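You operate a simulated robot arm through the tools that you are given. There is no shell and no other tool. Be economical: measure what you need, move in short steps, check, and stop when the job is done.

You are at the controls of a simulated two-armed robot. One attempt, no reset.

TASK
Lay the cream frame flat and make it safe: yellow pin in, air shut and bled.
Fine: yellow pin into the socket of the trestle bracket; valve lever at hold, red lock pin in again; red air tap shut before bleeding; you may use the yellow wall tap; leave the other controls. Where these are worked on the way, their far stop is far enough and under half their travel is too little: red lock pin.

It is judged by the outcome, as a careful person would: the job done as asked, and still so three seconds after it is handed in. It fails if anything else is knocked over, pushed out of place, dropped, spilled or broken.

THE ROBOT
Two 7-joint arms with two-finger parallel grippers on one trunk, on a base that drives. Base frame: it is fixed to the floor where the robot stands at the start and does not move with it; the origin is under the middle of the robot, x ahead of it, y to its left, z up. Lengths are in m, angles in rad, forces in N, time in s.
The left shoulder is at the start at [0.05, 0.168, 0.982], the right one opposite. With the tool pointing down near the work surface each hand reaches from about 0.1 to 0.66 m from the robot's upright axis, wherever it stands, measured 20 degrees to its own side. Places, roughly: black rail lever [1.6, 0.7, 0]; blue clamp lever [1.4, 0.4, 0]; blue union nut [0.5, -0.3, 0.5]; cream tilting frame [1.1, 0.5, 1.1]; drain knob [-1, -0.4, 0.9]; green press lever [0.6, -0.3, 0.6]; press beam [1.1, 0.5, 2.2]; red air tap [-1, -0.4, 1.2]; red clamp lever [1.2, 0.2, 0]; red lock pin [0.6, 0, 0.7]; red union nut [0.5, -0.4, 0.5]; red valve lever [0.5, -0.6, 0.6]; regulator knob [-0.9, -0.5, 1]; socket of the trestle bracket [-0.1, 0.6, 0.7]; speed knob [0.3, -0.5, 0.7]; yellow bleed button [0.4, -0.4, 0.7]. Payload 1.57 kg a hand.
Tool frame (each hand has its own): the origin (TCP) lies between the finger pads and is the grasp point; the fingertips stand 0.03 m ahead of it; z points along the fingers, y is the line along which they close. The gripper opens to 0.08 m. The fingers are 0.017 m wide and 0.012 m thick; the gripper's body (0.04 by 0.082 m) begins 0.08 m behind the TCP.
Orientation is that of the tool frame in the base frame, as a unit quaternion [w, x, y, z]. With the fingers straight down and closing along the base's y, the tool's x points along the base's -x, its y along +y and its z along -z.

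THE INTERFACE
- The arms move only by the tool servo_tool. It takes "left_plan", "right_plan" or both (then of equal length, played together; a hand with none holds still); each is a list that holds one entry, the list of rows, each a list of 7 numbers: the shift along the tool's x, y, z in mm, then the turn, a rotation vector about the tool's x, y, z in degrees, then the gripper command, from -1 (shut) to 1 (fully open), values between in proportion. In form: [[[tx, ty, tz, ax, ay, az, claw], ...]]. A call has 1 to 12 rows; each row shifts and turns the commanded pose from where the row before left it, along the tool's axes as they then stand. Each row takes 0.2 s and may step no farther than 0.05 m and 0.15 rad from the row before; otherwise, or with a gripper value out of range, the whole call is refused. Where a pose cannot be reached the arm comes as near as it can. A force on the tool above 60 N (or 10 N above the force at the start of the call, whichever is more), or a blocked arm, ends the call early, and 0.2 s more pass. Each finger travels about 0.045 m/s and halts on what it meets, pressing with about 38 N; the grip force reading is that of the motor and also rises with nothing between the fingers. The clock runs only during rows and for 0.2 s after the last one: add rows that do not move to give the fingers time. The reply holds the time, the measured pose of the TCP, the force on the tool along the base axes, the opening and the grip force, in the units named above and with some noise, with the torque about the TCP (base axes, N m) and any sound that the robot's microphone picked up.
- Cameras (640 x 400 px; columns grow to the right, rows downward): "scene" is now at [0.1371, 0.0285, 1.192]; the picture's right is [0.39, -0.92, 0.00], its down [-0.61, -0.26, -0.74] and it looks along [0.68, 0.29, -0.67] (base axes); focal length 214 px, centre (320, 200). "left" rides on the left gripper at [0.072, 0.007, -0.122] in its tool frame; the picture's right is [-0.09, 1.00, 0.00], its down [-0.84, -0.08, -0.54] and it looks along [-0.54, -0.05, 0.84] (tool axes); focal length 238 px, centre (320, 200). "right" rides on the right gripper at [0.072, -0.007, -0.122] in its tool frame; the picture's right is [0.09, 1.00, 0.00], its down [-0.84, 0.08, -0.54] and it looks along [-0.54, 0.05, 0.84] (tool axes); focal length 238 px, centre (320, 200).
- get_image(camera): a new picture of that camera. It takes no simulated time.
- raise_lower(by): slides the trunk up (or, below 0, down) by that many m; the arms and the scene camera ride with it, the base frame stays. It gives what a move gives, with no picture.
- drive_base(legs): drives the robot by 1 to 6 legs, each [ahead, left, turn to the left] in m, m and rad, along the robot's own axes; the way and the turn of a leg run together, so that a leg with both is an arc; at most 1.5 m and 3.142 rad a leg. The arms and the cameras ride along, it lands a little off, and it stops where it bumps. It gives what a move gives.
- pan_tilt(pan, tilt): turns the head with the scene camera to pan (to the left, within 1.396 rad either way) and tilt (down, from -0.506 to 1.204), counted from straight ahead of the robot. It gives what a move gives.
- probe_pixels(camera, pixels): for up to 12 pixels [column, row] of the newest picture of that camera ("zoom" is the newest enlarged one), the place [x, y, z] in the base frame of the surface seen there, good to about 0.002 m, but the place of the scene camera against the robot may be out by one fixed shift of up to 0.025 m in any direction. It takes no simulated time.
- enlarge(camera, box): a new picture of the part [left, top, right, bottom] of that camera's present view, enlarged. It takes no simulated time.
- sign_off(): hands the job in; it is judged then, once.

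Keep the steps short. Do not move on a guess: measure, check each grasp and each placing, and mend mistakes. In all there are 80 turns and 62 pictures (those below and enlarged ones count). Leave the grippers open and the arms clear of the work at the hand-in unless told otherwise, and finish with a single line.

The tools are called after ">>>" by a JSON object that holds its "fn" and its "kwargs". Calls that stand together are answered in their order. servo_tool: Moves the arms, as the interface text tells. Its arguments: {"type":"object","properties":{"left_plan":{"type":"array","items":{"type":"array","items":{"type":"array","items":{"type":"number"}}}},"right_plan":{"type":"array","items":{"type":"array","items":{"type":"array","items":{"type":"number"}}}}},"required":[]} The other tools are called the same way: raise_lower (by) slides the trunk up or down; drive_base (legs) drives the base; pan_tilt (pan, tilt) turns the head that bears the scene camera; get_image (camera) takes a picture; probe_pixels (camera, pixels) gives the place of the surface under pixels of a picture; enlarge (camera, box) takes an enlarged picture of a part of a camera's view; sign_off () hands the job in.

At the start:

```text
time: 0.0
left_tool_pos: [0.4674, 0.087, 1.0593]
left_ee_rot: [0.0, 0.0, 1.0, 0.001]
left_contact_force: [0.5, 0.4, 0.1]
left_wrist_torque: [0.02, -0.01, 0.02]
left_opening: 0.0799
left_grip_force: 0.0
right_tool_pos: [0.4937, -0.284, 1.0241]
right_ee_rot: [0.0, 0.001, 1.0, 0.0]
right_contact_force: [0.5, -0.8, 0.5]
right_wrist_torque: [0.03, -0.01, -0.02]
right_opening: 0.08
right_grip_force: 0.1
trunk travel left (down, up): [-0.15, 0.293]
robot x, y, heading: [-0.0004, 0.0036, 0.003]
head pan, tilt: [0.403, 0.731]
```

scene: 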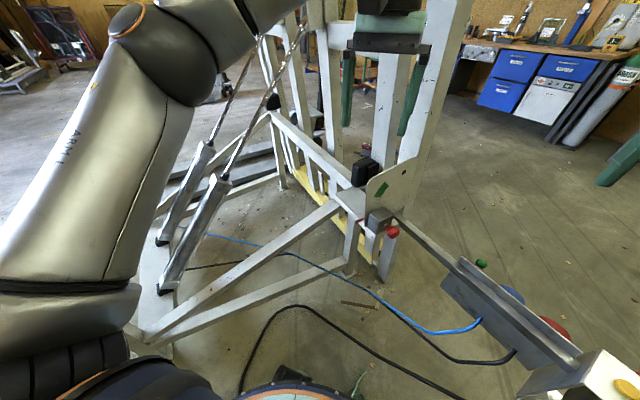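
right: 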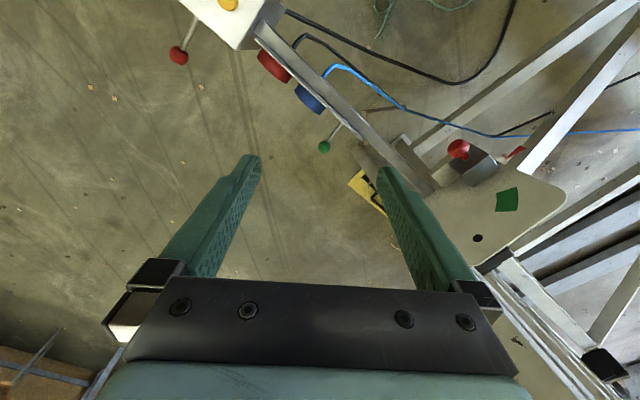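
left: 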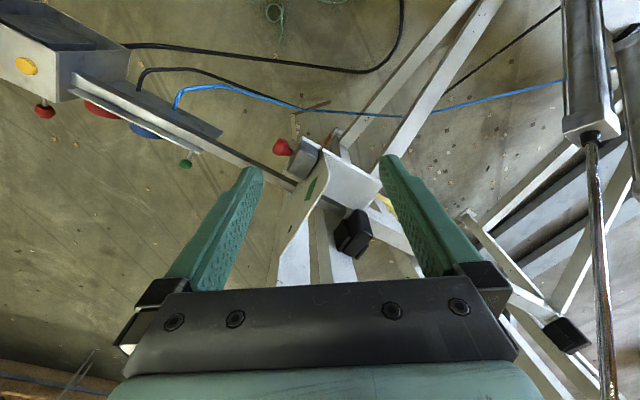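

I see a pneumatic tilting frame ahead, a red lock pin (about 392,232 in scene) and a control box at the lower right. First I look around with the head.

>>> {"fn": "pan_tilt", "kwargs": {"pan": 0.4, "tilt": 0.1}}

>>> {"fn": "get_image", "kwargs": {"camera": "scene"}}

>>> {"fn": "pan_tilt", "kwargs": {"pan": -0.7, "tilt": 0.9}}

>>> {"fn": "get_image", "kwargs": {"camera": "scene"}}

>>> {"fn": "pan_tilt", "kwargs": {"pan": 1.39, "tilt": 0.6}}

>>> {"fn": "get_image", "kwargs": {"camera": "scene"}}

```text
time: 1.0
left_tool_pos: [0.4661, 0.0889, 1.0592]
left_ee_rot: [0.001, 0.0, 1.0, 0.0]
left_contact_force: [0.1, -0.6, 0.2]
left_wrist_torque: [0.03, 0.01, -0.01]
left_opening: 0.0803
left_grip_force: 0.1
right_tool_pos: [0.4929, -0.2835, 1.0239]
right_ee_rot: [0.0, 0.001, 1.0, 0.0]
right_contact_force: [0.2, -0.1, 1.1]
right_wrist_torque: [-0.02, 0.01, -0.01]
right_opening: 0.08
right_grip_force: 0.0
trunk travel left (down, up): [-0.15, 0.293]
robot x, y, heading: [-0.0012, -0.0001, -0.001]
head pan, tilt: [0.4, 0.099]
```

```text
58 pictures are left
```

scene: 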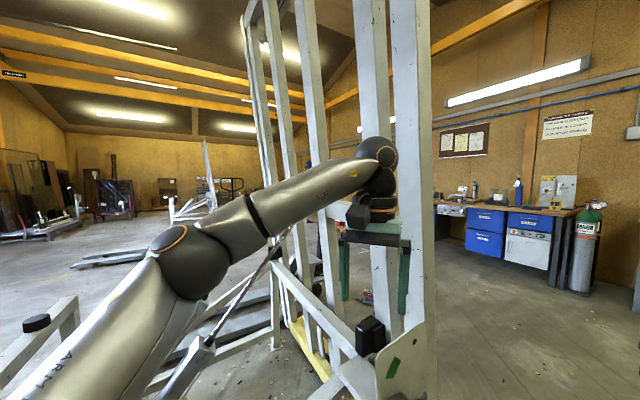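

```text
time: 2.4
left_tool_pos: [0.465, 0.0897, 1.0592]
left_ee_rot: [-0.001, 0.001, 1.0, 0.0]
left_contact_force: [-0.2, 0.2, -0.2]
left_wrist_torque: [0.0, -0.03, -0.01]
left_opening: 0.0799
left_grip_force: 0.1
right_tool_pos: [0.493, -0.2831, 1.0247]
right_ee_rot: [0.0, 0.0, 1.0, 0.0]
right_contact_force: [0.8, 0.6, 0.5]
right_wrist_torque: [0.01, -0.01, 0.04]
right_opening: 0.0801
right_grip_force: 0.0
trunk travel left (down, up): [-0.15, 0.293]
robot x, y, heading: [-0.0015, 0.0028, 0.0]
head pan, tilt: [-0.7, 0.901]
```

```text
57 pictures are left
```

scene: 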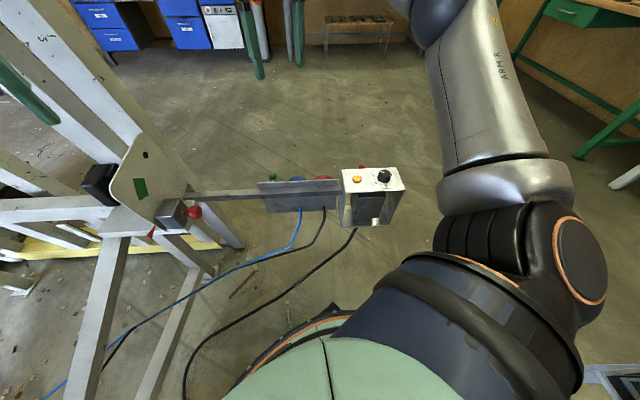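

```text
time: 4.3
left_tool_pos: [0.4656, 0.0876, 1.0584]
left_ee_rot: [-0.001, 0.0, 1.0, 0.0]
left_contact_force: [-0.5, 0.6, -0.4]
left_wrist_torque: [-0.03, -0.03, -0.03]
left_opening: 0.0801
left_grip_force: 0.0
right_tool_pos: [0.4926, -0.2832, 1.0239]
right_ee_rot: [0.0, -0.001, 1.0, 0.0]
right_contact_force: [0.7, 0.2, -0.5]
right_wrist_torque: [-0.02, 0.0, 0.01]
right_opening: 0.08
right_grip_force: 0.1
trunk travel left (down, up): [-0.15, 0.293]
robot x, y, heading: [-0.0014, -0.0027, 0.001]
head pan, tilt: [1.389, 0.6]
```

```text
56 pictures are left
```

scene: 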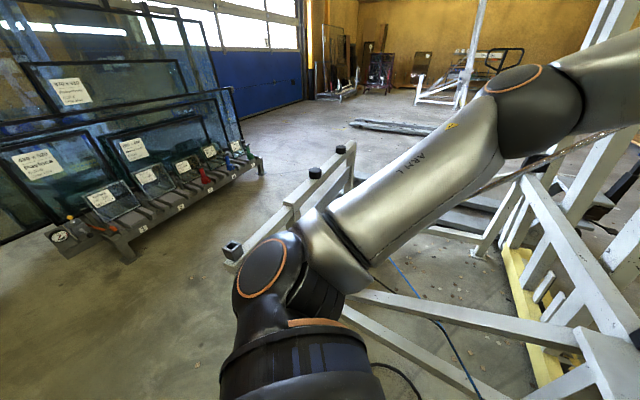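

The frame stands upright at left-ahead; a trestle with black pads is at left. I probe trestle points and frame parts, and look to the right rear.

>>> {"fn": "probe_pixels", "kwargs": {"camera": "scene", "pixels": [[315, 172], [341, 149], [234, 247], [322, 208], [585, 390], [515, 190], [560, 230], [630, 30], [450, 312], [240, 150], [204, 175], [70, 238]]}}

>>> {"fn": "enlarge", "kwargs": {"camera": "scene", "box": [200, 120, 400, 280]}}

>>> {"fn": "pan_tilt", "kwargs": {"pan": -1.39, "tilt": 0.4}}

>>> {"fn": "get_image", "kwargs": {"camera": "scene"}}

```text
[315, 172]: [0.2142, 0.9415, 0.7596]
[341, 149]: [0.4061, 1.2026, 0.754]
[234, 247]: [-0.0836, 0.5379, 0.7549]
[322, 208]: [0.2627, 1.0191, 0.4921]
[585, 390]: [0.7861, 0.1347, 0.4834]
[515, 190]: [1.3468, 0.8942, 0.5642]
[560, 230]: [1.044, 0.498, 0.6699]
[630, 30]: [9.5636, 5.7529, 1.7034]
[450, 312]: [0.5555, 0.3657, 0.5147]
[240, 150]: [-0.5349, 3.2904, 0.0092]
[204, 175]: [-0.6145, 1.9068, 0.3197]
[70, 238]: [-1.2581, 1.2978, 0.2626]
```

```text
2.50 times, centred on (300, 200) of scene
```

zoom: 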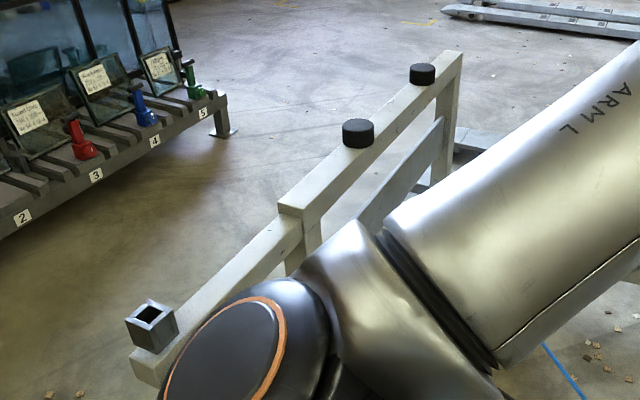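

```text
time: 6.8
left_tool_pos: [0.4673, 0.0883, 1.0587]
left_ee_rot: [0.0, 0.0, 1.0, 0.0]
left_contact_force: [0.5, 0.1, 0.6]
left_wrist_torque: [0.02, 0.0, 0.01]
left_opening: 0.0799
left_grip_force: 0.1
right_tool_pos: [0.4941, -0.2829, 1.0248]
right_ee_rot: [0.0, 0.0, 1.0, 0.0]
right_contact_force: [0.2, 0.4, -0.2]
right_wrist_torque: [-0.01, 0.04, -0.01]
right_opening: 0.08
right_grip_force: 0.0
trunk travel left (down, up): [-0.15, 0.293]
robot x, y, heading: [0.0006, -0.001, 0.001]
head pan, tilt: [-1.389, 0.4]
```

```text
54 pictures are left
```

scene: 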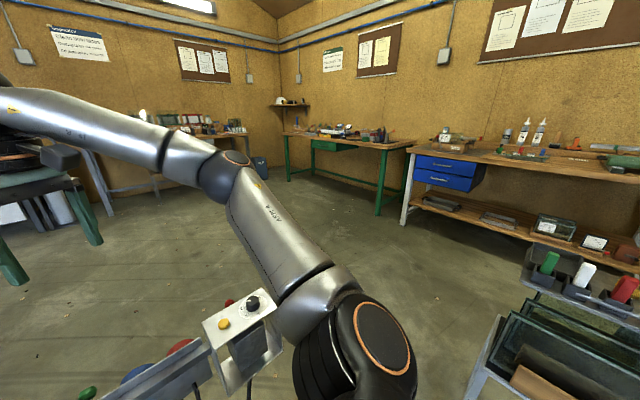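

The rack at left has pegs in colours (a yellowish one at about (72,218) in the left view); the right has another rack with pegs. I turn the base right to see what is behind.

>>> {"fn": "drive_base", "kwargs": {"legs": [[0, 0, -1.5]]}}

>>> {"fn": "pan_tilt", "kwargs": {"pan": -1.0, "tilt": 0.4}}

>>> {"fn": "get_image", "kwargs": {"camera": "scene"}}

>>> {"fn": "probe_pixels", "kwargs": {"camera": "scene", "pixels": [[320, 200], [200, 200], [440, 200], [320, 100]]}}

```text
time: 10.9
left_tool_pos: [0.1177, -0.4577, 1.0579]
left_ee_rot: [0.0, 0.685, 0.729, 0.0]
left_contact_force: [0.2, 0.7, 0.2]
left_wrist_torque: [0.02, 0.01, -0.03]
left_opening: 0.0799
left_grip_force: 0.0
right_tool_pos: [-0.2512, -0.5094, 1.0242]
right_ee_rot: [0.0, 0.684, 0.729, -0.001]
right_contact_force: [0.1, -0.2, 0.3]
right_wrist_torque: [0.03, 0.02, 0.02]
right_opening: 0.0802
right_grip_force: 0.1
trunk travel left (down, up): [-0.15, 0.293]
robot x, y, heading: [0.0021, -0.0028, -1.504]
head pan, tilt: [-1.389, 0.4]
```

```text
time: 11.7
left_tool_pos: [0.1167, -0.4593, 1.0591]
left_ee_rot: [0.001, 0.685, 0.729, 0.0]
left_contact_force: [-0.2, 1.1, 0.2]
left_wrist_torque: [0.02, -0.01, 0.0]
left_opening: 0.0802
left_grip_force: 0.1
right_tool_pos: [-0.253, -0.5094, 1.0244]
right_ee_rot: [0.0, 0.685, 0.729, 0.0]
right_contact_force: [-0.6, -0.5, 0.1]
right_wrist_torque: [-0.02, 0.02, 0.03]
right_opening: 0.0798
right_grip_force: 0.0
trunk travel left (down, up): [-0.15, 0.293]
robot x, y, heading: [0.0025, -0.0015, -1.509]
head pan, tilt: [-1.0, 0.4]
```

```text
53 pictures are left
```

scene: 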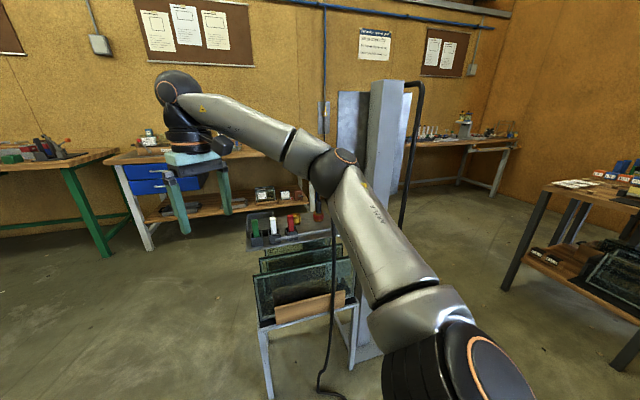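

```text
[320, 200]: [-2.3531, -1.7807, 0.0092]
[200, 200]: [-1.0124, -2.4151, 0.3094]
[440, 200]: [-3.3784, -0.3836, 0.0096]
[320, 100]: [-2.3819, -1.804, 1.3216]
```

The air column stands behind the arm at pixel (385,130). I turn further so it is in front of me.

>>> {"fn": "drive_base", "kwargs": {"legs": [[0, 0, -1.3]]}}

>>> {"fn": "pan_tilt", "kwargs": {"pan": 0.0, "tilt": 0.35}}

>>> {"fn": "get_image", "kwargs": {"camera": "scene"}}

```text
time: 15.4
left_tool_pos: [-0.4139, -0.2315, 1.0593]
left_ee_rot: [0.0, 0.987, 0.162, 0.0]
left_contact_force: [-0.2, 0.0, 0.5]
left_wrist_torque: [0.0, 0.01, 0.01]
left_opening: 0.0799
left_grip_force: 0.0
right_tool_pos: [-0.5586, 0.1118, 1.0243]
right_ee_rot: [0.0, 0.987, 0.162, 0.0]
right_contact_force: [-0.3, -0.8, -0.3]
right_wrist_torque: [0.01, 0.02, 0.01]
right_opening: 0.0798
right_grip_force: 0.1
trunk travel left (down, up): [-0.15, 0.293]
robot x, y, heading: [0.001, 0.0005, -2.82]
head pan, tilt: [-1.0, 0.4]
```

```text
time: 16.6
left_tool_pos: [-0.4137, -0.232, 1.0584]
left_ee_rot: [0.0, 0.987, 0.161, 0.001]
left_contact_force: [0.4, 1.0, 0.4]
left_wrist_torque: [-0.01, -0.02, -0.02]
left_opening: 0.0801
left_grip_force: 0.1
right_tool_pos: [-0.5577, 0.1109, 1.0246]
right_ee_rot: [0.001, 0.987, 0.162, 0.0]
right_contact_force: [-0.6, 0.2, -0.1]
right_wrist_torque: [0.02, -0.04, 0.03]
right_opening: 0.0798
right_grip_force: 0.1
trunk travel left (down, up): [-0.15, 0.293]
robot x, y, heading: [0.005, -0.0015, -2.818]
head pan, tilt: [0.0, 0.351]
```

```text
52 pictures are left
```

scene: 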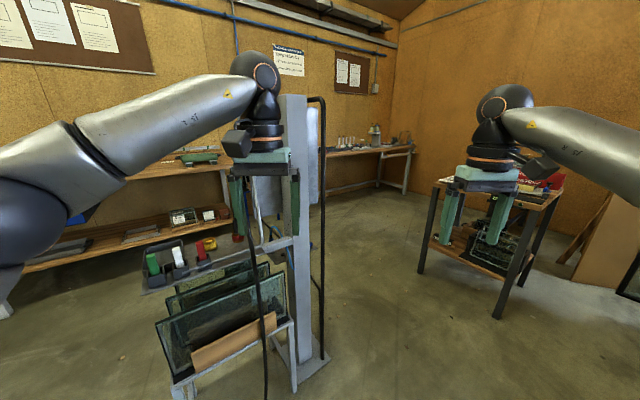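

The left hand hides the column. I turn left by 0.45 so that the column appears between the hands, then zoom.

>>> {"fn": "drive_base", "kwargs": {"legs": [[0, 0, 0.4]]}}

>>> {"fn": "get_image", "kwargs": {"camera": "scene"}}

>>> {"fn": "enlarge", "kwargs": {"camera": "scene", "box": [240, 80, 480, 300]}}

```text
time: 18.2
left_tool_pos: [-0.291, -0.3743, 1.0588]
left_ee_rot: [0.0, 0.935, 0.355, 0.0]
left_contact_force: [0.7, -0.4, 0.7]
left_wrist_torque: [0.03, 0.0, -0.01]
left_opening: 0.08
left_grip_force: 0.1
right_tool_pos: [-0.557, -0.1143, 1.0244]
right_ee_rot: [0.001, 0.935, 0.354, 0.0]
right_contact_force: [-0.3, -0.9, 0.0]
right_wrist_torque: [0.01, -0.01, 0.0]
right_opening: 0.08
right_grip_force: 0.1
trunk travel left (down, up): [-0.15, 0.293]
robot x, y, heading: [-0.0029, -0.0015, -2.42]
head pan, tilt: [0.0, 0.351]
```

```text
51 pictures are left
```

scene: 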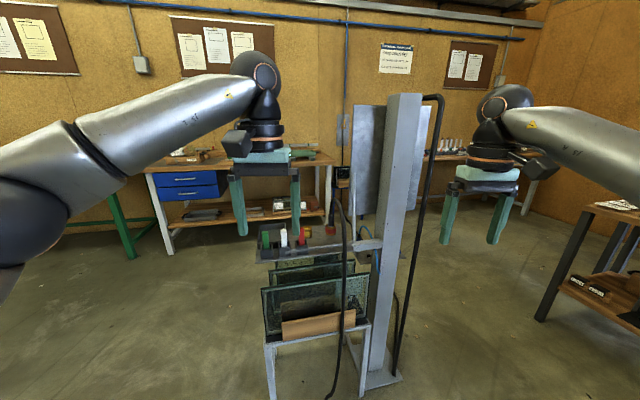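

```text
1.82 times, centred on (360, 190) of scene
```

zoom: 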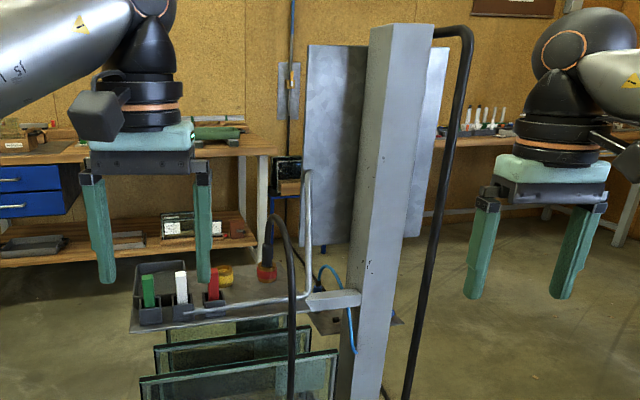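

The panel's front faces away from me. I probe the panel, tray and pegs.

>>> {"fn": "probe_pixels", "kwargs": {"camera": "zoom", "pixels": [[315, 100], [350, 100], [425, 120], [148, 295], [182, 290], [213, 285], [140, 325], [300, 325], [295, 75], [375, 60], [295, 240], [225, 275]]}}

```text
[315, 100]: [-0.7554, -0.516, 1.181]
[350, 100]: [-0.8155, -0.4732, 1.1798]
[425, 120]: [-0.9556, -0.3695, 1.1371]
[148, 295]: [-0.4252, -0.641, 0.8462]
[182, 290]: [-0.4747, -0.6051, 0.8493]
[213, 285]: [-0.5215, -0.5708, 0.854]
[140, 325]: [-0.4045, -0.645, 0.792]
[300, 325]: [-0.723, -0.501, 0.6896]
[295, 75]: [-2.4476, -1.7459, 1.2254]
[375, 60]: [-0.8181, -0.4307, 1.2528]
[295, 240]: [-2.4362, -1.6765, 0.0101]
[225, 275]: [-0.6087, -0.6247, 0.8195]
```

The panel's front faces (-0.59,-0.81). I look to my right to check the way round and the left rack for the yellow pin.

>>> {"fn": "pan_tilt", "kwargs": {"pan": -1.35, "tilt": 0.6}}

>>> {"fn": "get_image", "kwargs": {"camera": "scene"}}

```text
time: 19.7
left_tool_pos: [-0.2912, -0.3741, 1.0586]
left_ee_rot: [0.0, 0.935, 0.354, 0.0]
left_contact_force: [0.4, 0.5, -0.6]
left_wrist_torque: [0.01, -0.06, -0.01]
left_opening: 0.08
left_grip_force: 0.0
right_tool_pos: [-0.5559, -0.1147, 1.025]
right_ee_rot: [-0.001, 0.935, 0.354, 0.0]
right_contact_force: [-0.5, 0.5, 0.6]
right_wrist_torque: [0.0, -0.01, 0.0]
right_opening: 0.0797
right_grip_force: 0.1
trunk travel left (down, up): [-0.15, 0.293]
robot x, y, heading: [0.0038, 0.0004, -2.413]
head pan, tilt: [-1.349, 0.6]
```

```text
49 pictures are left
```

scene: 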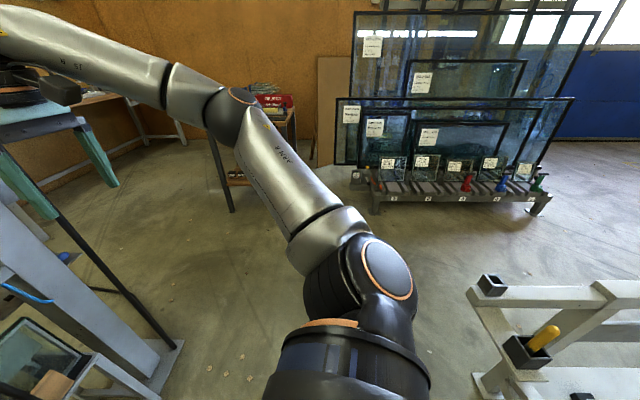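

A yellow pin stands in a box beside the trestle at (545,338), with the socket at (490,285). I zoom and probe.

>>> {"fn": "enlarge", "kwargs": {"camera": "scene", "box": [440, 260, 640, 400]}}

>>> {"fn": "probe_pixels", "kwargs": {"camera": "scene", "pixels": [[545, 338], [490, 280], [485, 287], [500, 287], [555, 330], [535, 345], [510, 340], [545, 362], [75, 250], [285, 105], [230, 205], [175, 345]]}}

```text
2.86 times, centred on (540, 330) of scene
```

zoom: 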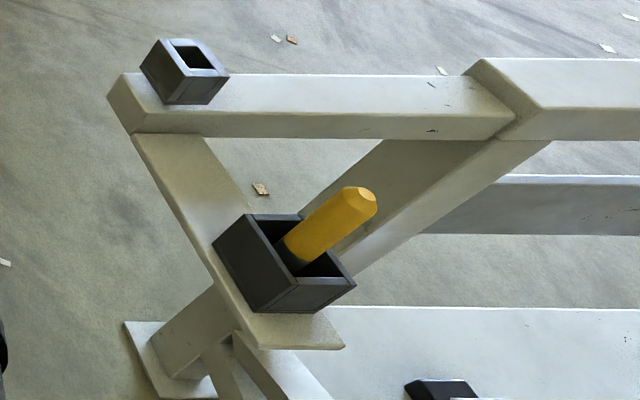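

```text
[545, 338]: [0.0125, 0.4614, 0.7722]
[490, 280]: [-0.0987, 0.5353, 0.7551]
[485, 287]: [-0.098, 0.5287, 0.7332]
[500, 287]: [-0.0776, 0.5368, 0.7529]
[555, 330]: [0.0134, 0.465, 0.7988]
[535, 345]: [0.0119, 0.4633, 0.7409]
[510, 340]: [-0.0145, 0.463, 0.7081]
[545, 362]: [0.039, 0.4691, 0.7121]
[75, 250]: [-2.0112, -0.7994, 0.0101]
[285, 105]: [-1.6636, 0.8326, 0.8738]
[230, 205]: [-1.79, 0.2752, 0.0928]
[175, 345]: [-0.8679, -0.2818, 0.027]
```

Pin found. Now I drive round the column's free side to the panel's front (strafe through about (-0.85,0.35), (-1.5,-0.1), (-1.5,-1.0)) and turn to face it.

>>> {"fn": "drive_base", "kwargs": {"legs": [[0.403, -0.826, 0], [0.785, -0.095, 0], [0.598, 0.673, 0], [0, 0, 1.68], [0, 0, 1.675]]}}

>>> {"fn": "pan_tilt", "kwargs": {"pan": 0.0, "tilt": 0.25}}

>>> {"fn": "get_image", "kwargs": {"camera": "scene"}}

```text
time: 45.2
left_tool_pos: [-1.2863, -0.5813, 1.0585]
left_ee_rot: [0.0, -0.452, 0.892, 0.0]
left_contact_force: [-1.0, -0.7, 0.0]
left_wrist_torque: [-0.03, -0.03, 0.0]
left_opening: 0.0798
left_grip_force: 0.0
right_tool_pos: [-0.9717, -0.7798, 1.0253]
right_ee_rot: [0.0, -0.452, 0.892, -0.001]
right_contact_force: [-0.8, 0.8, -0.2]
right_wrist_torque: [0.0, 0.0, 0.01]
right_opening: 0.08
right_grip_force: 0.0
trunk travel left (down, up): [-0.15, 0.293]
robot x, y, heading: [-1.492, -1.0114, 0.939]
head pan, tilt: [-1.349, 0.6]
```

```text
time: 46.7
left_tool_pos: [-1.2861, -0.5815, 1.0592]
left_ee_rot: [0.0, -0.452, 0.892, 0.0]
left_contact_force: [0.1, -0.6, -0.3]
left_wrist_torque: [0.01, -0.01, -0.02]
left_opening: 0.0801
left_grip_force: 0.1
right_tool_pos: [-0.9707, -0.7792, 1.0249]
right_ee_rot: [0.0, -0.451, 0.892, 0.0]
right_contact_force: [-1.0, 0.1, -0.1]
right_wrist_torque: [-0.01, -0.02, 0.01]
right_opening: 0.0801
right_grip_force: 0.1
trunk travel left (down, up): [-0.15, 0.293]
robot x, y, heading: [-1.4949, -1.0112, 0.941]
head pan, tilt: [0.0, 0.25]
```

```text
47 pictures are left
```

scene: 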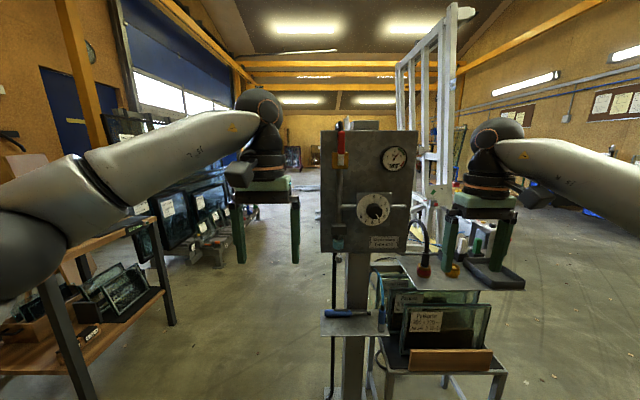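

>>> {"fn": "enlarge", "kwargs": {"camera": "scene", "box": [300, 110, 440, 270]}}

>>> {"fn": "probe_pixels", "kwargs": {"camera": "scene", "pixels": [[341, 130], [341, 145], [341, 158], [338, 232], [337, 243], [375, 212], [394, 158], [345, 312], [425, 268], [350, 235]]}}

```text
2.50 times, centred on (370, 190) of scene
```

zoom: 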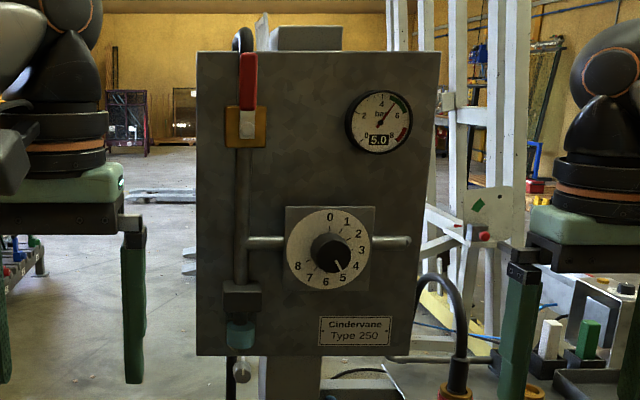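

```text
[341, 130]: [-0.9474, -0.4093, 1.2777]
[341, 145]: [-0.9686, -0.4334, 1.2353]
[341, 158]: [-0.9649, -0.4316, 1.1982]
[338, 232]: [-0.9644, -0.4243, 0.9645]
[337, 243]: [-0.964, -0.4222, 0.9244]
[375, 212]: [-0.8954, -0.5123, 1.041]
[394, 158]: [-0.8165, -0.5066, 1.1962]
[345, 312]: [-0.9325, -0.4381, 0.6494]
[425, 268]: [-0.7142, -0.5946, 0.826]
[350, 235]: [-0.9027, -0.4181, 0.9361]
```

The panel reads 5.0 bar; the red tap lever is upright, i.e. open (in line with the pipe). Air is to be shut later, so I go back the same way to the frame controls first.

>>> {"fn": "drive_base", "kwargs": {"legs": [[0, 0, -1.68], [0, 0, -1.675], [-0.598, -0.673, 0], [-0.785, 0.095, 0], [-0.403, 0.826, 0], [0, 0, 1.8]]}}

>>> {"fn": "pan_tilt", "kwargs": {"pan": 0.2, "tilt": 0.9}}

>>> {"fn": "get_image", "kwargs": {"camera": "scene"}}

```text
time: 76.7
left_tool_pos: [0.4667, -0.194, 1.0593]
left_ee_rot: [0.0, 0.3, 0.954, -0.001]
left_contact_force: [-0.7, -0.4, -0.3]
left_wrist_torque: [0.01, 0.01, 0.02]
left_opening: 0.08
left_grip_force: 0.1
right_tool_pos: [0.2764, -0.5143, 1.0254]
right_ee_rot: [0.0, 0.301, 0.954, -0.001]
right_contact_force: [-0.7, 0.5, 0.0]
right_wrist_torque: [-0.03, 0.02, -0.02]
right_opening: 0.0803
right_grip_force: 0.0
trunk travel left (down, up): [-0.15, 0.293]
robot x, y, heading: [0.0354, 0.0012, -0.611]
head pan, tilt: [0.0, 0.25]
```

```text
time: 77.7
left_tool_pos: [0.4663, -0.194, 1.0587]
left_ee_rot: [0.0, 0.3, 0.954, -0.001]
left_contact_force: [-0.1, 0.0, -0.2]
left_wrist_torque: [0.03, 0.02, 0.0]
left_opening: 0.0801
left_grip_force: 0.0
right_tool_pos: [0.276, -0.5142, 1.0245]
right_ee_rot: [-0.001, 0.3, 0.954, 0.0]
right_contact_force: [-0.6, 0.3, 0.0]
right_wrist_torque: [0.05, -0.02, -0.01]
right_opening: 0.0801
right_grip_force: 0.1
trunk travel left (down, up): [-0.15, 0.293]
robot x, y, heading: [0.0354, 0.0007, -0.608]
head pan, tilt: [0.201, 0.901]
```

```text
45 pictures are left
```

scene: 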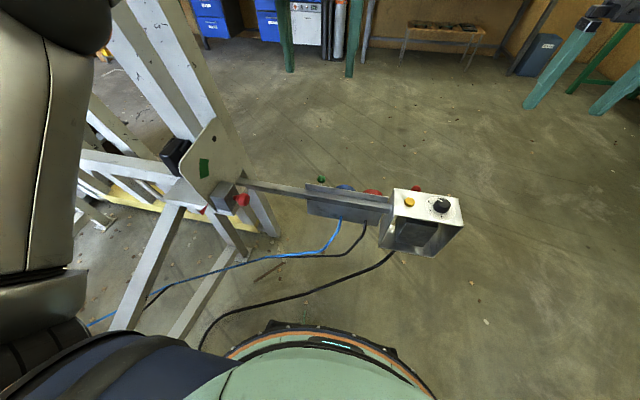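

Now I zoom on the control box and lock pin, and take the left hand's view from above.

>>> {"fn": "enlarge", "kwargs": {"camera": "scene", "box": [290, 150, 490, 280]}}

>>> {"fn": "probe_pixels", "kwargs": {"camera": "scene", "pixels": [[242, 199], [228, 195], [204, 170], [213, 139], [410, 202], [441, 205], [416, 188], [395, 198], [455, 222], [385, 250], [321, 180], [173, 158]]}}

>>> {"fn": "get_image", "kwargs": {"camera": "left"}}

>>> {"fn": "enlarge", "kwargs": {"camera": "scene", "box": [130, 100, 290, 240]}}

```text
3.08 times, centred on (390, 215) of scene
```

zoom: 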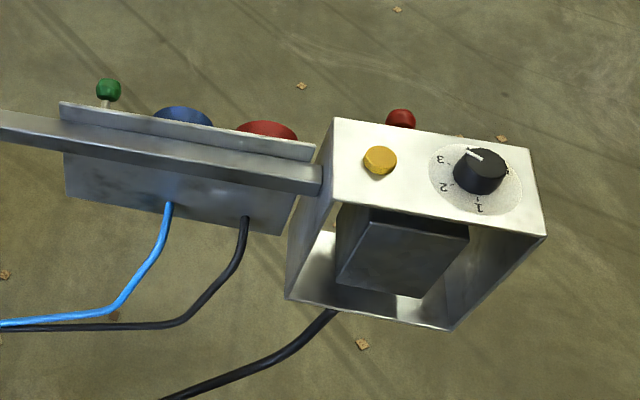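

```text
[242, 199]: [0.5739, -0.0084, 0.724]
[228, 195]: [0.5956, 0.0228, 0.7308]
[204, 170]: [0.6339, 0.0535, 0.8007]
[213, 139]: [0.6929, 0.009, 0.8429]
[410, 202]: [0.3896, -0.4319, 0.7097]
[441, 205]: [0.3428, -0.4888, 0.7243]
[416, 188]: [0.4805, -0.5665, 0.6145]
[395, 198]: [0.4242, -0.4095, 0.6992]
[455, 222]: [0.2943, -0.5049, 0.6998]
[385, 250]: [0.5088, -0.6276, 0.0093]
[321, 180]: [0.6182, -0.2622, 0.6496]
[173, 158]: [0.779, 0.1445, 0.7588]
```

```text
43 pictures are left
```

left: 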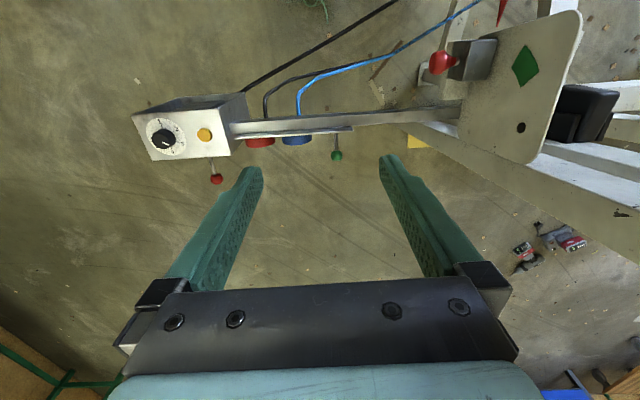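

```text
2.86 times, centred on (210, 170) of scene
```

zoom: 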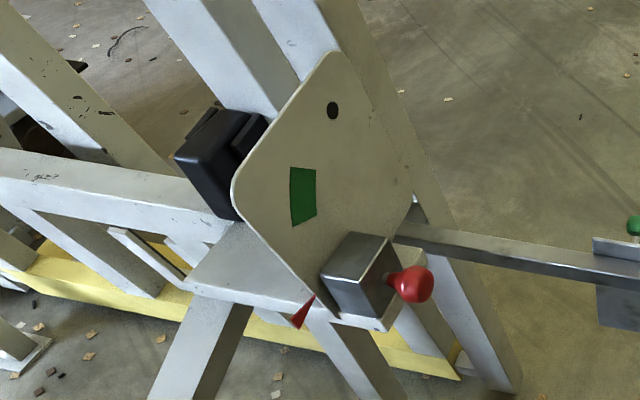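

Lock pin ball at (0.574,-0.008,0.724), pulling out along the beam; the plate's second hole (0.693,0.009,0.843) will come to it when flat. I need to read the valve's front labels; I check the base's rim for gap clearance.

>>> {"fn": "get_image", "kwargs": {"camera": "scene"}}

>>> {"fn": "probe_pixels", "kwargs": {"camera": "scene", "pixels": [[330, 323], [400, 345], [260, 340], [430, 390], [460, 230], [441, 254], [320, 380], [345, 345]]}}

>>> {"fn": "get_image", "kwargs": {"camera": "right"}}

```text
41 pictures are left
```

scene: 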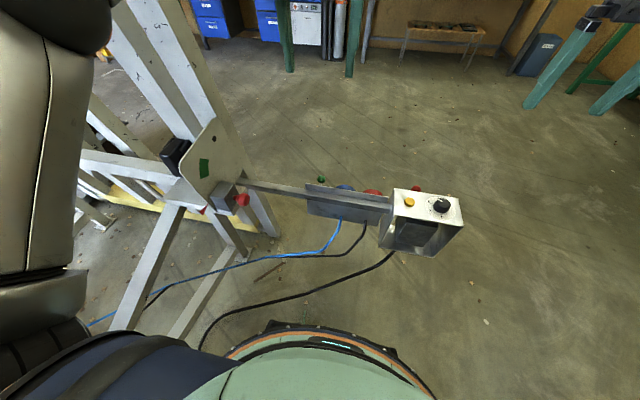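

```text
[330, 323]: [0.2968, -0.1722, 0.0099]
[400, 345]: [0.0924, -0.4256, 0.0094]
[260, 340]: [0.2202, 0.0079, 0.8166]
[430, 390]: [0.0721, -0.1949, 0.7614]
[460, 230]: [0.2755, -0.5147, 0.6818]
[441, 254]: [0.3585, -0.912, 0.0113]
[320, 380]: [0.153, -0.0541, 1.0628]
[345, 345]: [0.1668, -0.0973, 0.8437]
```

```text
40 pictures are left
```

right: 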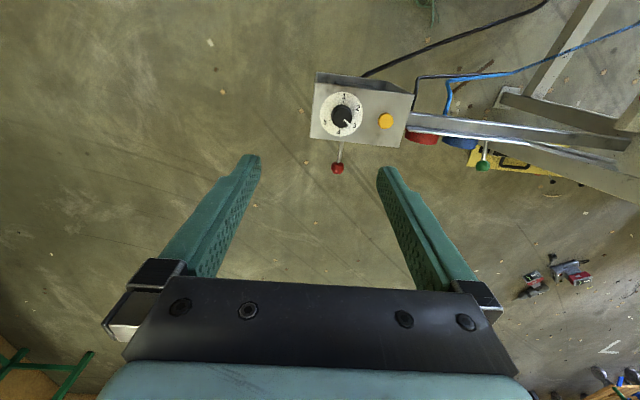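

Trunk radius is about 0.22 at box height and the gap is about 0.68, so I drive through it to the front of the controls and face them.

>>> {"fn": "drive_base", "kwargs": {"legs": [[0.277, -0.563, 0], [0.459, -0.204, 0], [0.5, 0.594, 0], [0, 0, 3.12]]}}

>>> {"fn": "pan_tilt", "kwargs": {"pan": 0.2, "tilt": 0.7}}

>>> {"fn": "get_image", "kwargs": {"camera": "scene"}}

```text
time: 98.2
left_tool_pos: [0.5204, -0.6364, 1.0593]
left_ee_rot: [0.0, 0.947, -0.321, 0.0]
left_contact_force: [0.6, -0.4, 1.0]
left_wrist_torque: [0.04, 0.0, -0.03]
left_opening: 0.0802
left_grip_force: 0.0
right_tool_pos: [0.7246, -0.3261, 1.0247]
right_ee_rot: [0.0, 0.947, -0.32, 0.0]
right_contact_force: [0.1, 0.5, 0.7]
right_wrist_torque: [-0.05, 0.01, 0.01]
right_opening: 0.0799
right_grip_force: 0.1
trunk travel left (down, up): [-0.15, 0.293]
robot x, y, heading: [0.9443, -0.8488, 2.487]
head pan, tilt: [0.201, 0.901]
```

```text
time: 98.9
left_tool_pos: [0.5204, -0.6358, 1.0598]
left_ee_rot: [0.0, 0.947, -0.321, 0.0]
left_contact_force: [-0.5, 0.1, 0.2]
left_wrist_torque: [-0.02, -0.01, -0.06]
left_opening: 0.0801
left_grip_force: 0.1
right_tool_pos: [0.7238, -0.3262, 1.0242]
right_ee_rot: [-0.001, 0.947, -0.321, 0.0]
right_contact_force: [-0.3, -0.6, -0.4]
right_wrist_torque: [0.02, -0.01, 0.02]
right_opening: 0.08
right_grip_force: 0.1
trunk travel left (down, up): [-0.15, 0.293]
robot x, y, heading: [0.9436, -0.8537, 2.49]
head pan, tilt: [0.201, 0.7]
```

```text
39 pictures are left
```

scene: 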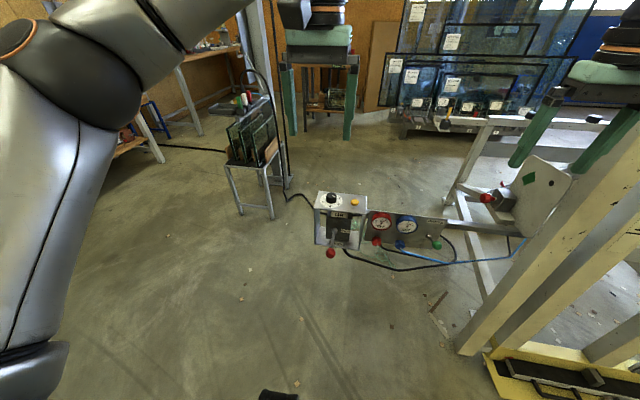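

>>> {"fn": "enlarge", "kwargs": {"camera": "scene", "box": [300, 175, 450, 275]}}

>>> {"fn": "probe_pixels", "kwargs": {"camera": "scene", "pixels": [[331, 253], [335, 235], [354, 201], [376, 242], [485, 198], [505, 200], [343, 222], [340, 243], [551, 183], [437, 245], [534, 178], [400, 243]]}}

>>> {"fn": "enlarge", "kwargs": {"camera": "scene", "box": [450, 140, 590, 240]}}

```text
4.00 times, centred on (375, 225) of scene
```

zoom: 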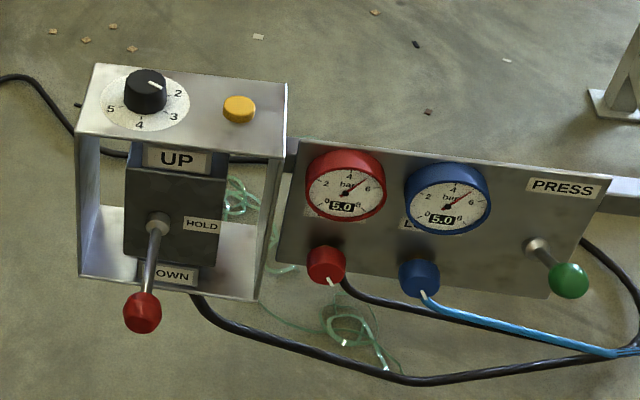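

```text
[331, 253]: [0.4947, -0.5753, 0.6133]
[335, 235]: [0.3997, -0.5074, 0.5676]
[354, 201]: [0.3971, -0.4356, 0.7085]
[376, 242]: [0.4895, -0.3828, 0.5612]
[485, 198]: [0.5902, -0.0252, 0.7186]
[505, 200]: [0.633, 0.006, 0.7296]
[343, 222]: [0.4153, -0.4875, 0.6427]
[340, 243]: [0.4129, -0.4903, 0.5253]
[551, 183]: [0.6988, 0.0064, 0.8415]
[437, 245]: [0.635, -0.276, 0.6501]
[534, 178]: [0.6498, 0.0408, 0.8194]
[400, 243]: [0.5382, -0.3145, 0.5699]
```

```text
4.00 times, centred on (520, 190) of scene
```

zoom: 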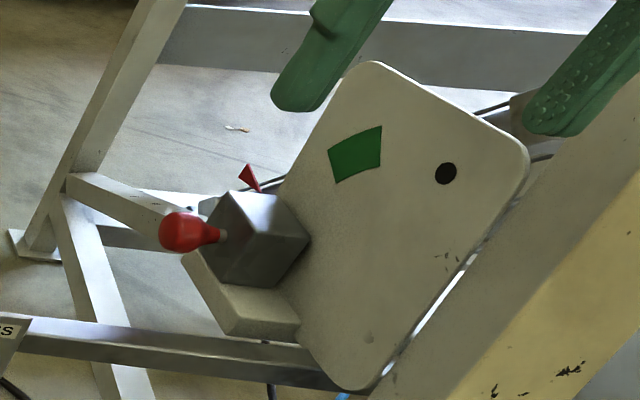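

Lever positions are UP / HOLD / DOWN, now at HOLD (horizontal); both gauges 5.0 bar. I probe the near frame post and plate edges to plan the right hand's approach to the lock pin.

>>> {"fn": "probe_pixels", "kwargs": {"camera": "scene", "pixels": [[475, 340], [520, 290], [570, 240], [610, 200], [560, 172], [530, 155], [600, 245], [500, 370], [620, 395], [515, 195], [495, 180], [505, 215]]}}

>>> {"fn": "get_image", "kwargs": {"camera": "right"}}

```text
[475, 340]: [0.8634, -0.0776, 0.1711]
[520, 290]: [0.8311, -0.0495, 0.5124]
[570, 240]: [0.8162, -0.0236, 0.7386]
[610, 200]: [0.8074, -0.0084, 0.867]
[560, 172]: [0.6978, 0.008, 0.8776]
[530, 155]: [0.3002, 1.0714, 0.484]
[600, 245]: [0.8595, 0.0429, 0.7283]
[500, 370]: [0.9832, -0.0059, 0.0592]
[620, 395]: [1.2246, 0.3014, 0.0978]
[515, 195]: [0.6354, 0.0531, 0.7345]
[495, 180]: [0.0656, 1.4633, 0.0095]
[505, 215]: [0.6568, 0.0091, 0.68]
```

```text
36 pictures are left
```

right: 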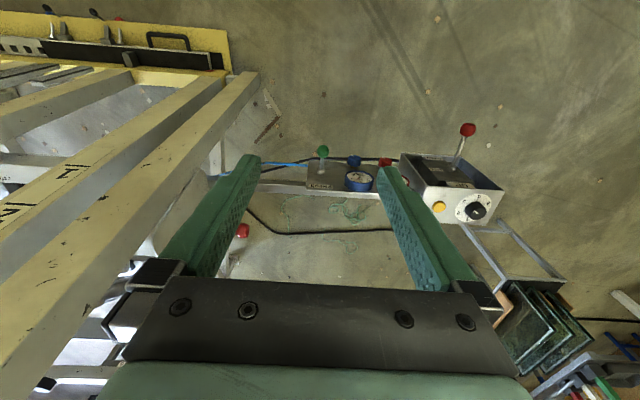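

The near post would crowd the right forearm, so I'll use the left hand on the lock pin from a spot beside the beam. First I retract the right hand toward the body.

>>> {"fn": "servo_tool", "kwargs": {"right_plan": [[[45, 0, -10, 0, 0, 0, 1], [45, 0, -10, 0, 0, 0, 1], [45, 0, -10, 0, 0, 0, 1], [45, 0, -10, 0, 0, 0, 1], [20, 0, 0, 0, 0, 0, 1]]]}}

>>> {"fn": "drive_base", "kwargs": {"legs": [[0, 0, -0.63], [0.298, 0.114, 0]]}}

>>> {"fn": "get_image", "kwargs": {"camera": "left"}}

```text
time: 100.1
left_tool_pos: [0.5198, -0.637, 1.0585]
left_ee_rot: [0.0, 0.947, -0.32, -0.001]
left_contact_force: [0.4, 0.4, 0.8]
left_wrist_torque: [-0.01, -0.01, 0.02]
left_opening: 0.08
left_grip_force: 0.0
right_tool_pos: [0.8843, -0.4482, 1.0648]
right_ee_rot: [0.0, 0.947, -0.322, 0.0]
right_contact_force: [0.0, 0.0, -0.4]
right_wrist_torque: [-0.01, -0.01, 0.02]
right_opening: 0.0801
right_grip_force: 0.1
trunk travel left (down, up): [-0.15, 0.293]
robot x, y, heading: [0.9403, -0.8484, 2.489]
head pan, tilt: [0.201, 0.7]
```

```text
time: 103.9
left_tool_pos: [0.5292, -0.1806, 1.0593]
left_ee_rot: [0.0, 0.804, -0.595, 0.0]
left_contact_force: [0.6, 0.3, 0.6]
left_wrist_torque: [0.01, 0.02, 0.02]
left_opening: 0.08
left_grip_force: 0.0
right_tool_pos: [0.9357, -0.2387, 1.0642]
right_ee_rot: [0.0, 0.803, -0.595, -0.001]
right_contact_force: [0.7, 0.6, -0.1]
right_wrist_torque: [-0.01, 0.01, -0.02]
right_opening: 0.0803
right_grip_force: 0.0
trunk travel left (down, up): [-0.15, 0.293]
robot x, y, heading: [0.7485, -0.6015, 1.868]
head pan, tilt: [0.201, 0.7]
```

```text
35 pictures are left
```

left: 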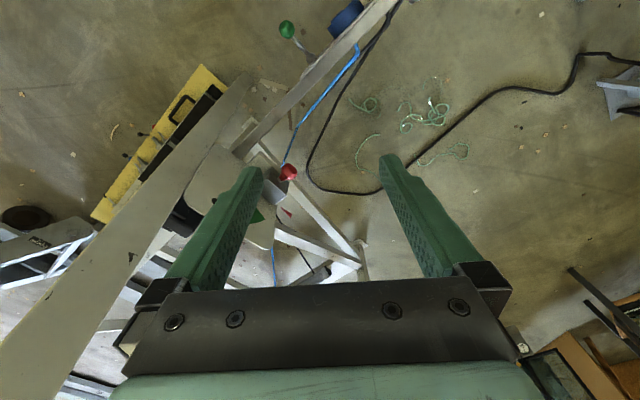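

The red ball is at (289,172). I probe it with the wrist camera, then yaw the left hand 53° so the fingers straddle across the pin's axis.

>>> {"fn": "probe_pixels", "kwargs": {"camera": "left", "pixels": [[289, 171], [284, 175], [294, 176], [289, 180], [286, 168]]}}

>>> {"fn": "servo_tool", "kwargs": {"left_plan": [[[0, 0, 0, 0, 0, 7.6, 1], [0, 0, 0, 0, 0, 7.6, 1], [0, 0, 0, 0, 0, 7.6, 1], [0, 0, 0, 0, 0, 7.6, 1], [0, 0, 0, 0, 0, 7.6, 1], [0, 0, 0, 0, 0, 7.6, 1], [0, 0, 0, 0, 0, 7.6, 1]]]}}

>>> {"fn": "get_image", "kwargs": {"camera": "left"}}

```text
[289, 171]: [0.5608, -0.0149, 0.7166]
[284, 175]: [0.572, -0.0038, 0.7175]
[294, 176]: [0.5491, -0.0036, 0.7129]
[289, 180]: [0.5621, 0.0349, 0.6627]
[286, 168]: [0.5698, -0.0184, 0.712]
```

```text
time: 105.5
left_tool_pos: [0.5426, -0.2011, 1.0445]
left_ee_rot: [0.001, -0.453, 0.891, 0.002]
left_contact_force: [0.1, -0.1, 0.0]
left_wrist_torque: [-0.03, 0.01, -0.01]
left_opening: 0.0801
left_grip_force: 0.1
left hand out of reach, approached as far as the arm can: row 7
right_tool_pos: [0.9349, -0.2389, 1.0645]
right_ee_rot: [0.0, 0.803, -0.596, 0.0]
right_contact_force: [0.7, 1.5, 1.0]
right_wrist_torque: [0.0, 0.02, 0.0]
right_opening: 0.0801
right_grip_force: 0.0
trunk travel left (down, up): [-0.15, 0.293]
robot x, y, heading: [0.749, -0.602, 1.864]
head pan, tilt: [0.201, 0.7]
```

```text
34 pictures are left
```

left: 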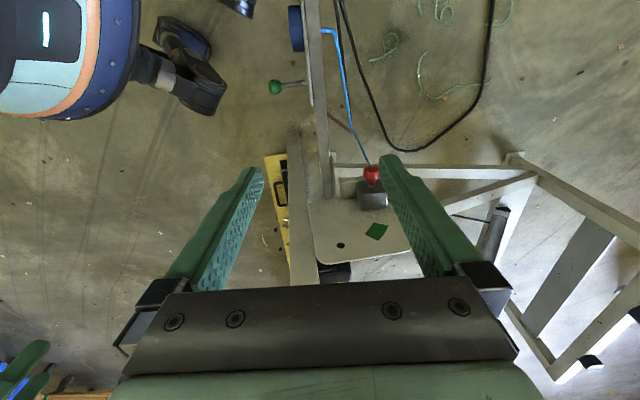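

Ball now at (372,172). I probe the ball, stem and block.

>>> {"fn": "probe_pixels", "kwargs": {"camera": "left", "pixels": [[372, 170], [367, 175], [376, 175], [372, 180], [372, 184], [372, 192], [341, 245], [376, 232], [310, 170]]}}

>>> {"fn": "enlarge", "kwargs": {"camera": "left", "box": [310, 130, 440, 260]}}

```text
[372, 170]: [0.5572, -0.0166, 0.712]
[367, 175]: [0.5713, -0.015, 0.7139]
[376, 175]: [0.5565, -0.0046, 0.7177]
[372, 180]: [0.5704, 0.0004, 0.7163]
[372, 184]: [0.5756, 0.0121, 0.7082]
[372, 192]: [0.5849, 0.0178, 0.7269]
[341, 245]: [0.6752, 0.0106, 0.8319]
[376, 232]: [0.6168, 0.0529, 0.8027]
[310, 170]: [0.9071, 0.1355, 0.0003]
```

```text
3.08 times, centred on (375, 195) of left
```

zoom: 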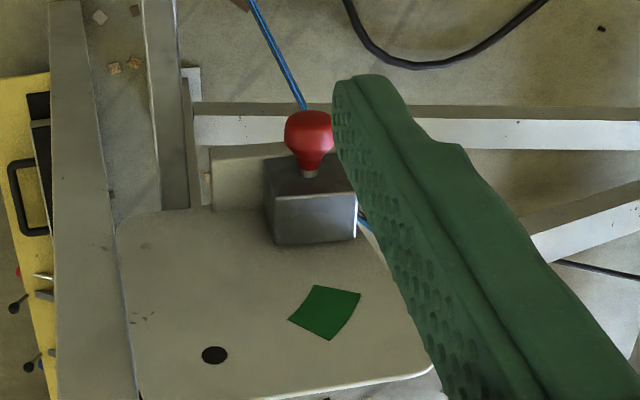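

The knob's centre is about (0.562,-0.011,0.704). I move above it and descend to about 40 mm short, then look.

>>> {"fn": "servo_tool", "kwargs": {"left_plan": [[[-41.5, 24, 0, 0, 0, 0, 1], [-41.5, 24, 0, 0, 0, 0, 1], [-41.5, 24, 20, 0, 0, 0, 1], [-41.5, 24, 40, 0, 0, 0, 1], [0, 0, 45, 0, 0, 0, 1], [0, 0, 45, 0, 0, 0, 1], [0, 0, 45, 0, 0, 0, 1], [0, 0, 45, 0, 0, 0, 1], [0, 0, 40, 0, 0, 0, 1], [0, 0, 0, 0, 0, 0, 1]]]}}

>>> {"fn": "get_image", "kwargs": {"camera": "left"}}

```text
refused: row 3 steps farther than a row can; nothing moved
```

```text
32 pictures are left
```

left: 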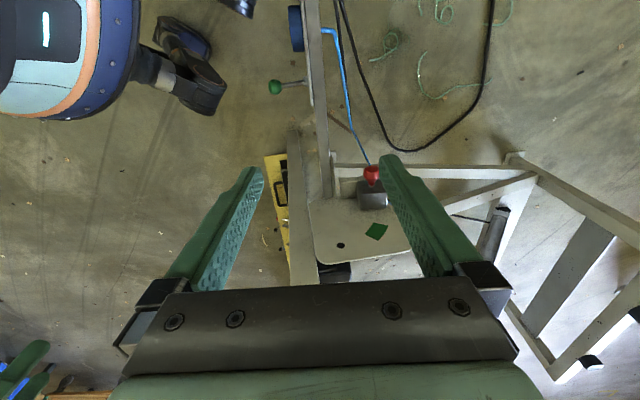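

Refused for step size; I resend with smaller steps, working from the commanded pose.

>>> {"fn": "servo_tool", "kwargs": {"left_plan": [[[-39, 18, 0, 0, 0, 0, 1], [-39, 18, 0, 0, 0, 0, 1], [-39, 18, 20, 0, 0, 0, 1], [-39, 18, 20, 0, 0, 0, 1], [0, 0, 45, 0, 0, 0, 1], [0, 0, 45, 0, 0, 0, 1], [0, 0, 45, 0, 0, 0, 1], [0, 0, 45, 0, 0, 0, 1], [0, 0, 45, 0, 0, 0, 1], [0, 0, 40, 0, 0, 0, 1], [0, 0, 0, 0, 0, 0, 1]]]}}

```text
time: 107.9
left_tool_pos: [0.6079, -0.139, 0.7048]
left_ee_rot: [0.0, -0.451, 0.892, 0.0]
left_contact_force: [0.6, -1.0, -0.2]
left_wrist_torque: [-0.01, 0.01, 0.03]
left_opening: 0.0799
left_grip_force: 0.1
left hand out of reach, approached as far as the arm can: row 1, 2, 3, 4
right_tool_pos: [0.935, -0.2383, 1.0637]
right_ee_rot: [0.0, 0.803, -0.596, -0.001]
right_contact_force: [-0.3, 0.2, -0.1]
right_wrist_torque: [-0.01, 0.02, -0.01]
right_opening: 0.0801
right_grip_force: 0.0
trunk travel left (down, up): [-0.15, 0.293]
robot x, y, heading: [0.7478, -0.6002, 1.867]
head pan, tilt: [0.201, 0.7]
```

Rows at height were clipped; the hand is at (0.608,-0.139,0.705), no contact. I raise 70 mm and shift to above the knob.

>>> {"fn": "servo_tool", "kwargs": {"left_plan": [[[0, 0, -40, 0, 0, 0, 1], [0, 0, -30, 0, 0, 0, 1], [-19, 28, 0, 0, 0, 0, 1], [-19, 28, 0, 0, 0, 0, 1], [-19, 28, 0, 0, 0, 0, 1], [-20, 28, 0, 0, 0, 0, 1], [0, 0, 0, 0, 0, 0, 1]]]}}

>>> {"fn": "get_image", "kwargs": {"camera": "left"}}

```text
time: 109.5
left_tool_pos: [0.6046, -0.1287, 0.7758]
left_ee_rot: [0.0, -0.452, 0.892, 0.001]
left_contact_force: [-1.0, -0.4, -0.4]
left_wrist_torque: [0.02, -0.02, 0.03]
left_opening: 0.08
left_grip_force: 0.1
left hand out of reach, approached as far as the arm can: row 3, 4, 5, 6
right_tool_pos: [0.9351, -0.239, 1.066]
right_ee_rot: [0.0, 0.804, -0.595, 0.001]
right_contact_force: [-0.7, 0.3, -0.5]
right_wrist_torque: [0.02, 0.03, 0.01]
right_opening: 0.0802
right_grip_force: 0.0
trunk travel left (down, up): [-0.15, 0.293]
robot x, y, heading: [0.7497, -0.5973, 1.866]
head pan, tilt: [0.201, 0.7]
```

```text
31 pictures are left
```

left: 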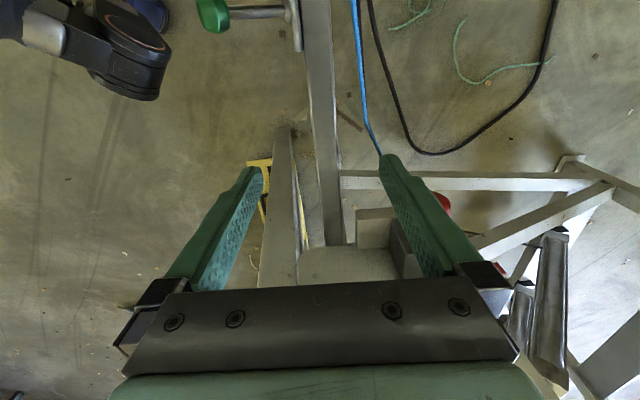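

A wrist limit blocks it at this heading. I pull the hand back and up, then turn the base right 0.37 rad so the lock pin lies to the left arm's own side.

>>> {"fn": "servo_tool", "kwargs": {"left_plan": [[[30, -22, -20, 0, 0, 0, 1], [30, -22, -20, 0, 0, 0, 1], [30, -22, -20, 0, 0, 0, 1], [30, -22, -20, 0, 0, 0, 1], [15, -11, 0, 0, 0, 0, 1]]]}}

>>> {"fn": "drive_base", "kwargs": {"legs": [[0, 0, -0.37]]}}

```text
time: 110.7
left_tool_pos: [0.6046, -0.2933, 0.8562]
left_ee_rot: [0.0, -0.453, 0.892, 0.001]
left_contact_force: [-0.5, 1.1, -0.8]
left_wrist_torque: [-0.01, -0.04, 0.01]
left_opening: 0.0801
left_grip_force: 0.0
right_tool_pos: [0.9369, -0.2387, 1.0639]
right_ee_rot: [0.0, 0.804, -0.595, 0.0]
right_contact_force: [-0.3, 0.2, -0.5]
right_wrist_torque: [0.05, 0.02, 0.01]
right_opening: 0.0798
right_grip_force: 0.0
trunk travel left (down, up): [-0.15, 0.293]
robot x, y, heading: [0.7481, -0.5979, 1.868]
head pan, tilt: [0.201, 0.7]
```

```text
time: 112.2
left_tool_pos: [0.7259, -0.2633, 0.8546]
left_ee_rot: [0.001, -0.279, 0.96, 0.0]
left_contact_force: [-0.3, -0.3, 0.4]
left_wrist_torque: [-0.01, 0.01, -0.01]
left_opening: 0.0801
left_grip_force: 0.1
right_tool_pos: [1.053, -0.331, 1.0653]
right_ee_rot: [0.001, -0.679, 0.734, 0.0]
right_contact_force: [-0.7, -0.5, -0.1]
right_wrist_torque: [-0.03, 0.01, 0.01]
right_opening: 0.0802
right_grip_force: 0.1
trunk travel left (down, up): [-0.15, 0.293]
robot x, y, heading: [0.7491, -0.5996, 1.492]
head pan, tilt: [0.201, 0.7]
```

Hand at (0.726,-0.263,0.855). I yaw back 21.5° and move above the knob, rounding on the side away from the post.

>>> {"fn": "servo_tool", "kwargs": {"left_plan": [[[0, 0, 0, 0, 0, -7.2, 1], [0, 0, 0, 0, 0, -7.2, 1], [0, 0, 0, 0, 0, -7.1, 1], [0, 47, 0, 0, 0, 0, 1], [0, 47, 0, 0, 0, 0, 1], [0, 47, 0, 0, 0, 0, 1], [0, 47, 0, 0, 0, 0, 1], [0, 47, 0, 0, 0, 0, 1], [0, 46, 0, 0, 0, 0, 1], [-36, 0, 15, 0, 0, 0, 1], [-36, 0, 15, 0, 0, 0, 1], [-36, 0, 15, 0, 0, 0, 1]]]}}

>>> {"fn": "get_image", "kwargs": {"camera": "left"}}

```text
time: 114.8
left_tool_pos: [0.5049, -0.0937, 0.8499]
left_ee_rot: [0.001, -0.455, 0.891, 0.001]
left_contact_force: [0.4, 0.0, 0.3]
left_wrist_torque: [0.01, -0.03, -0.01]
left_opening: 0.0799
left_grip_force: 0.1
left hand out of reach, approached as far as the arm can: row 10, 11, 12
right_tool_pos: [1.0548, -0.3329, 1.0657]
right_ee_rot: [0.0, -0.679, 0.734, 0.001]
right_contact_force: [-0.2, -1.0, -0.3]
right_wrist_torque: [0.01, 0.02, 0.03]
right_opening: 0.0799
right_grip_force: 0.0
trunk travel left (down, up): [-0.15, 0.293]
robot x, y, heading: [0.7493, -0.6014, 1.497]
head pan, tilt: [0.201, 0.7]
```

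```text
30 pictures are left
```

left: 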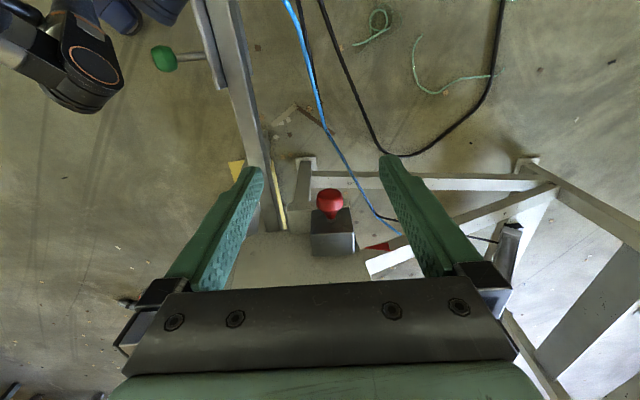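

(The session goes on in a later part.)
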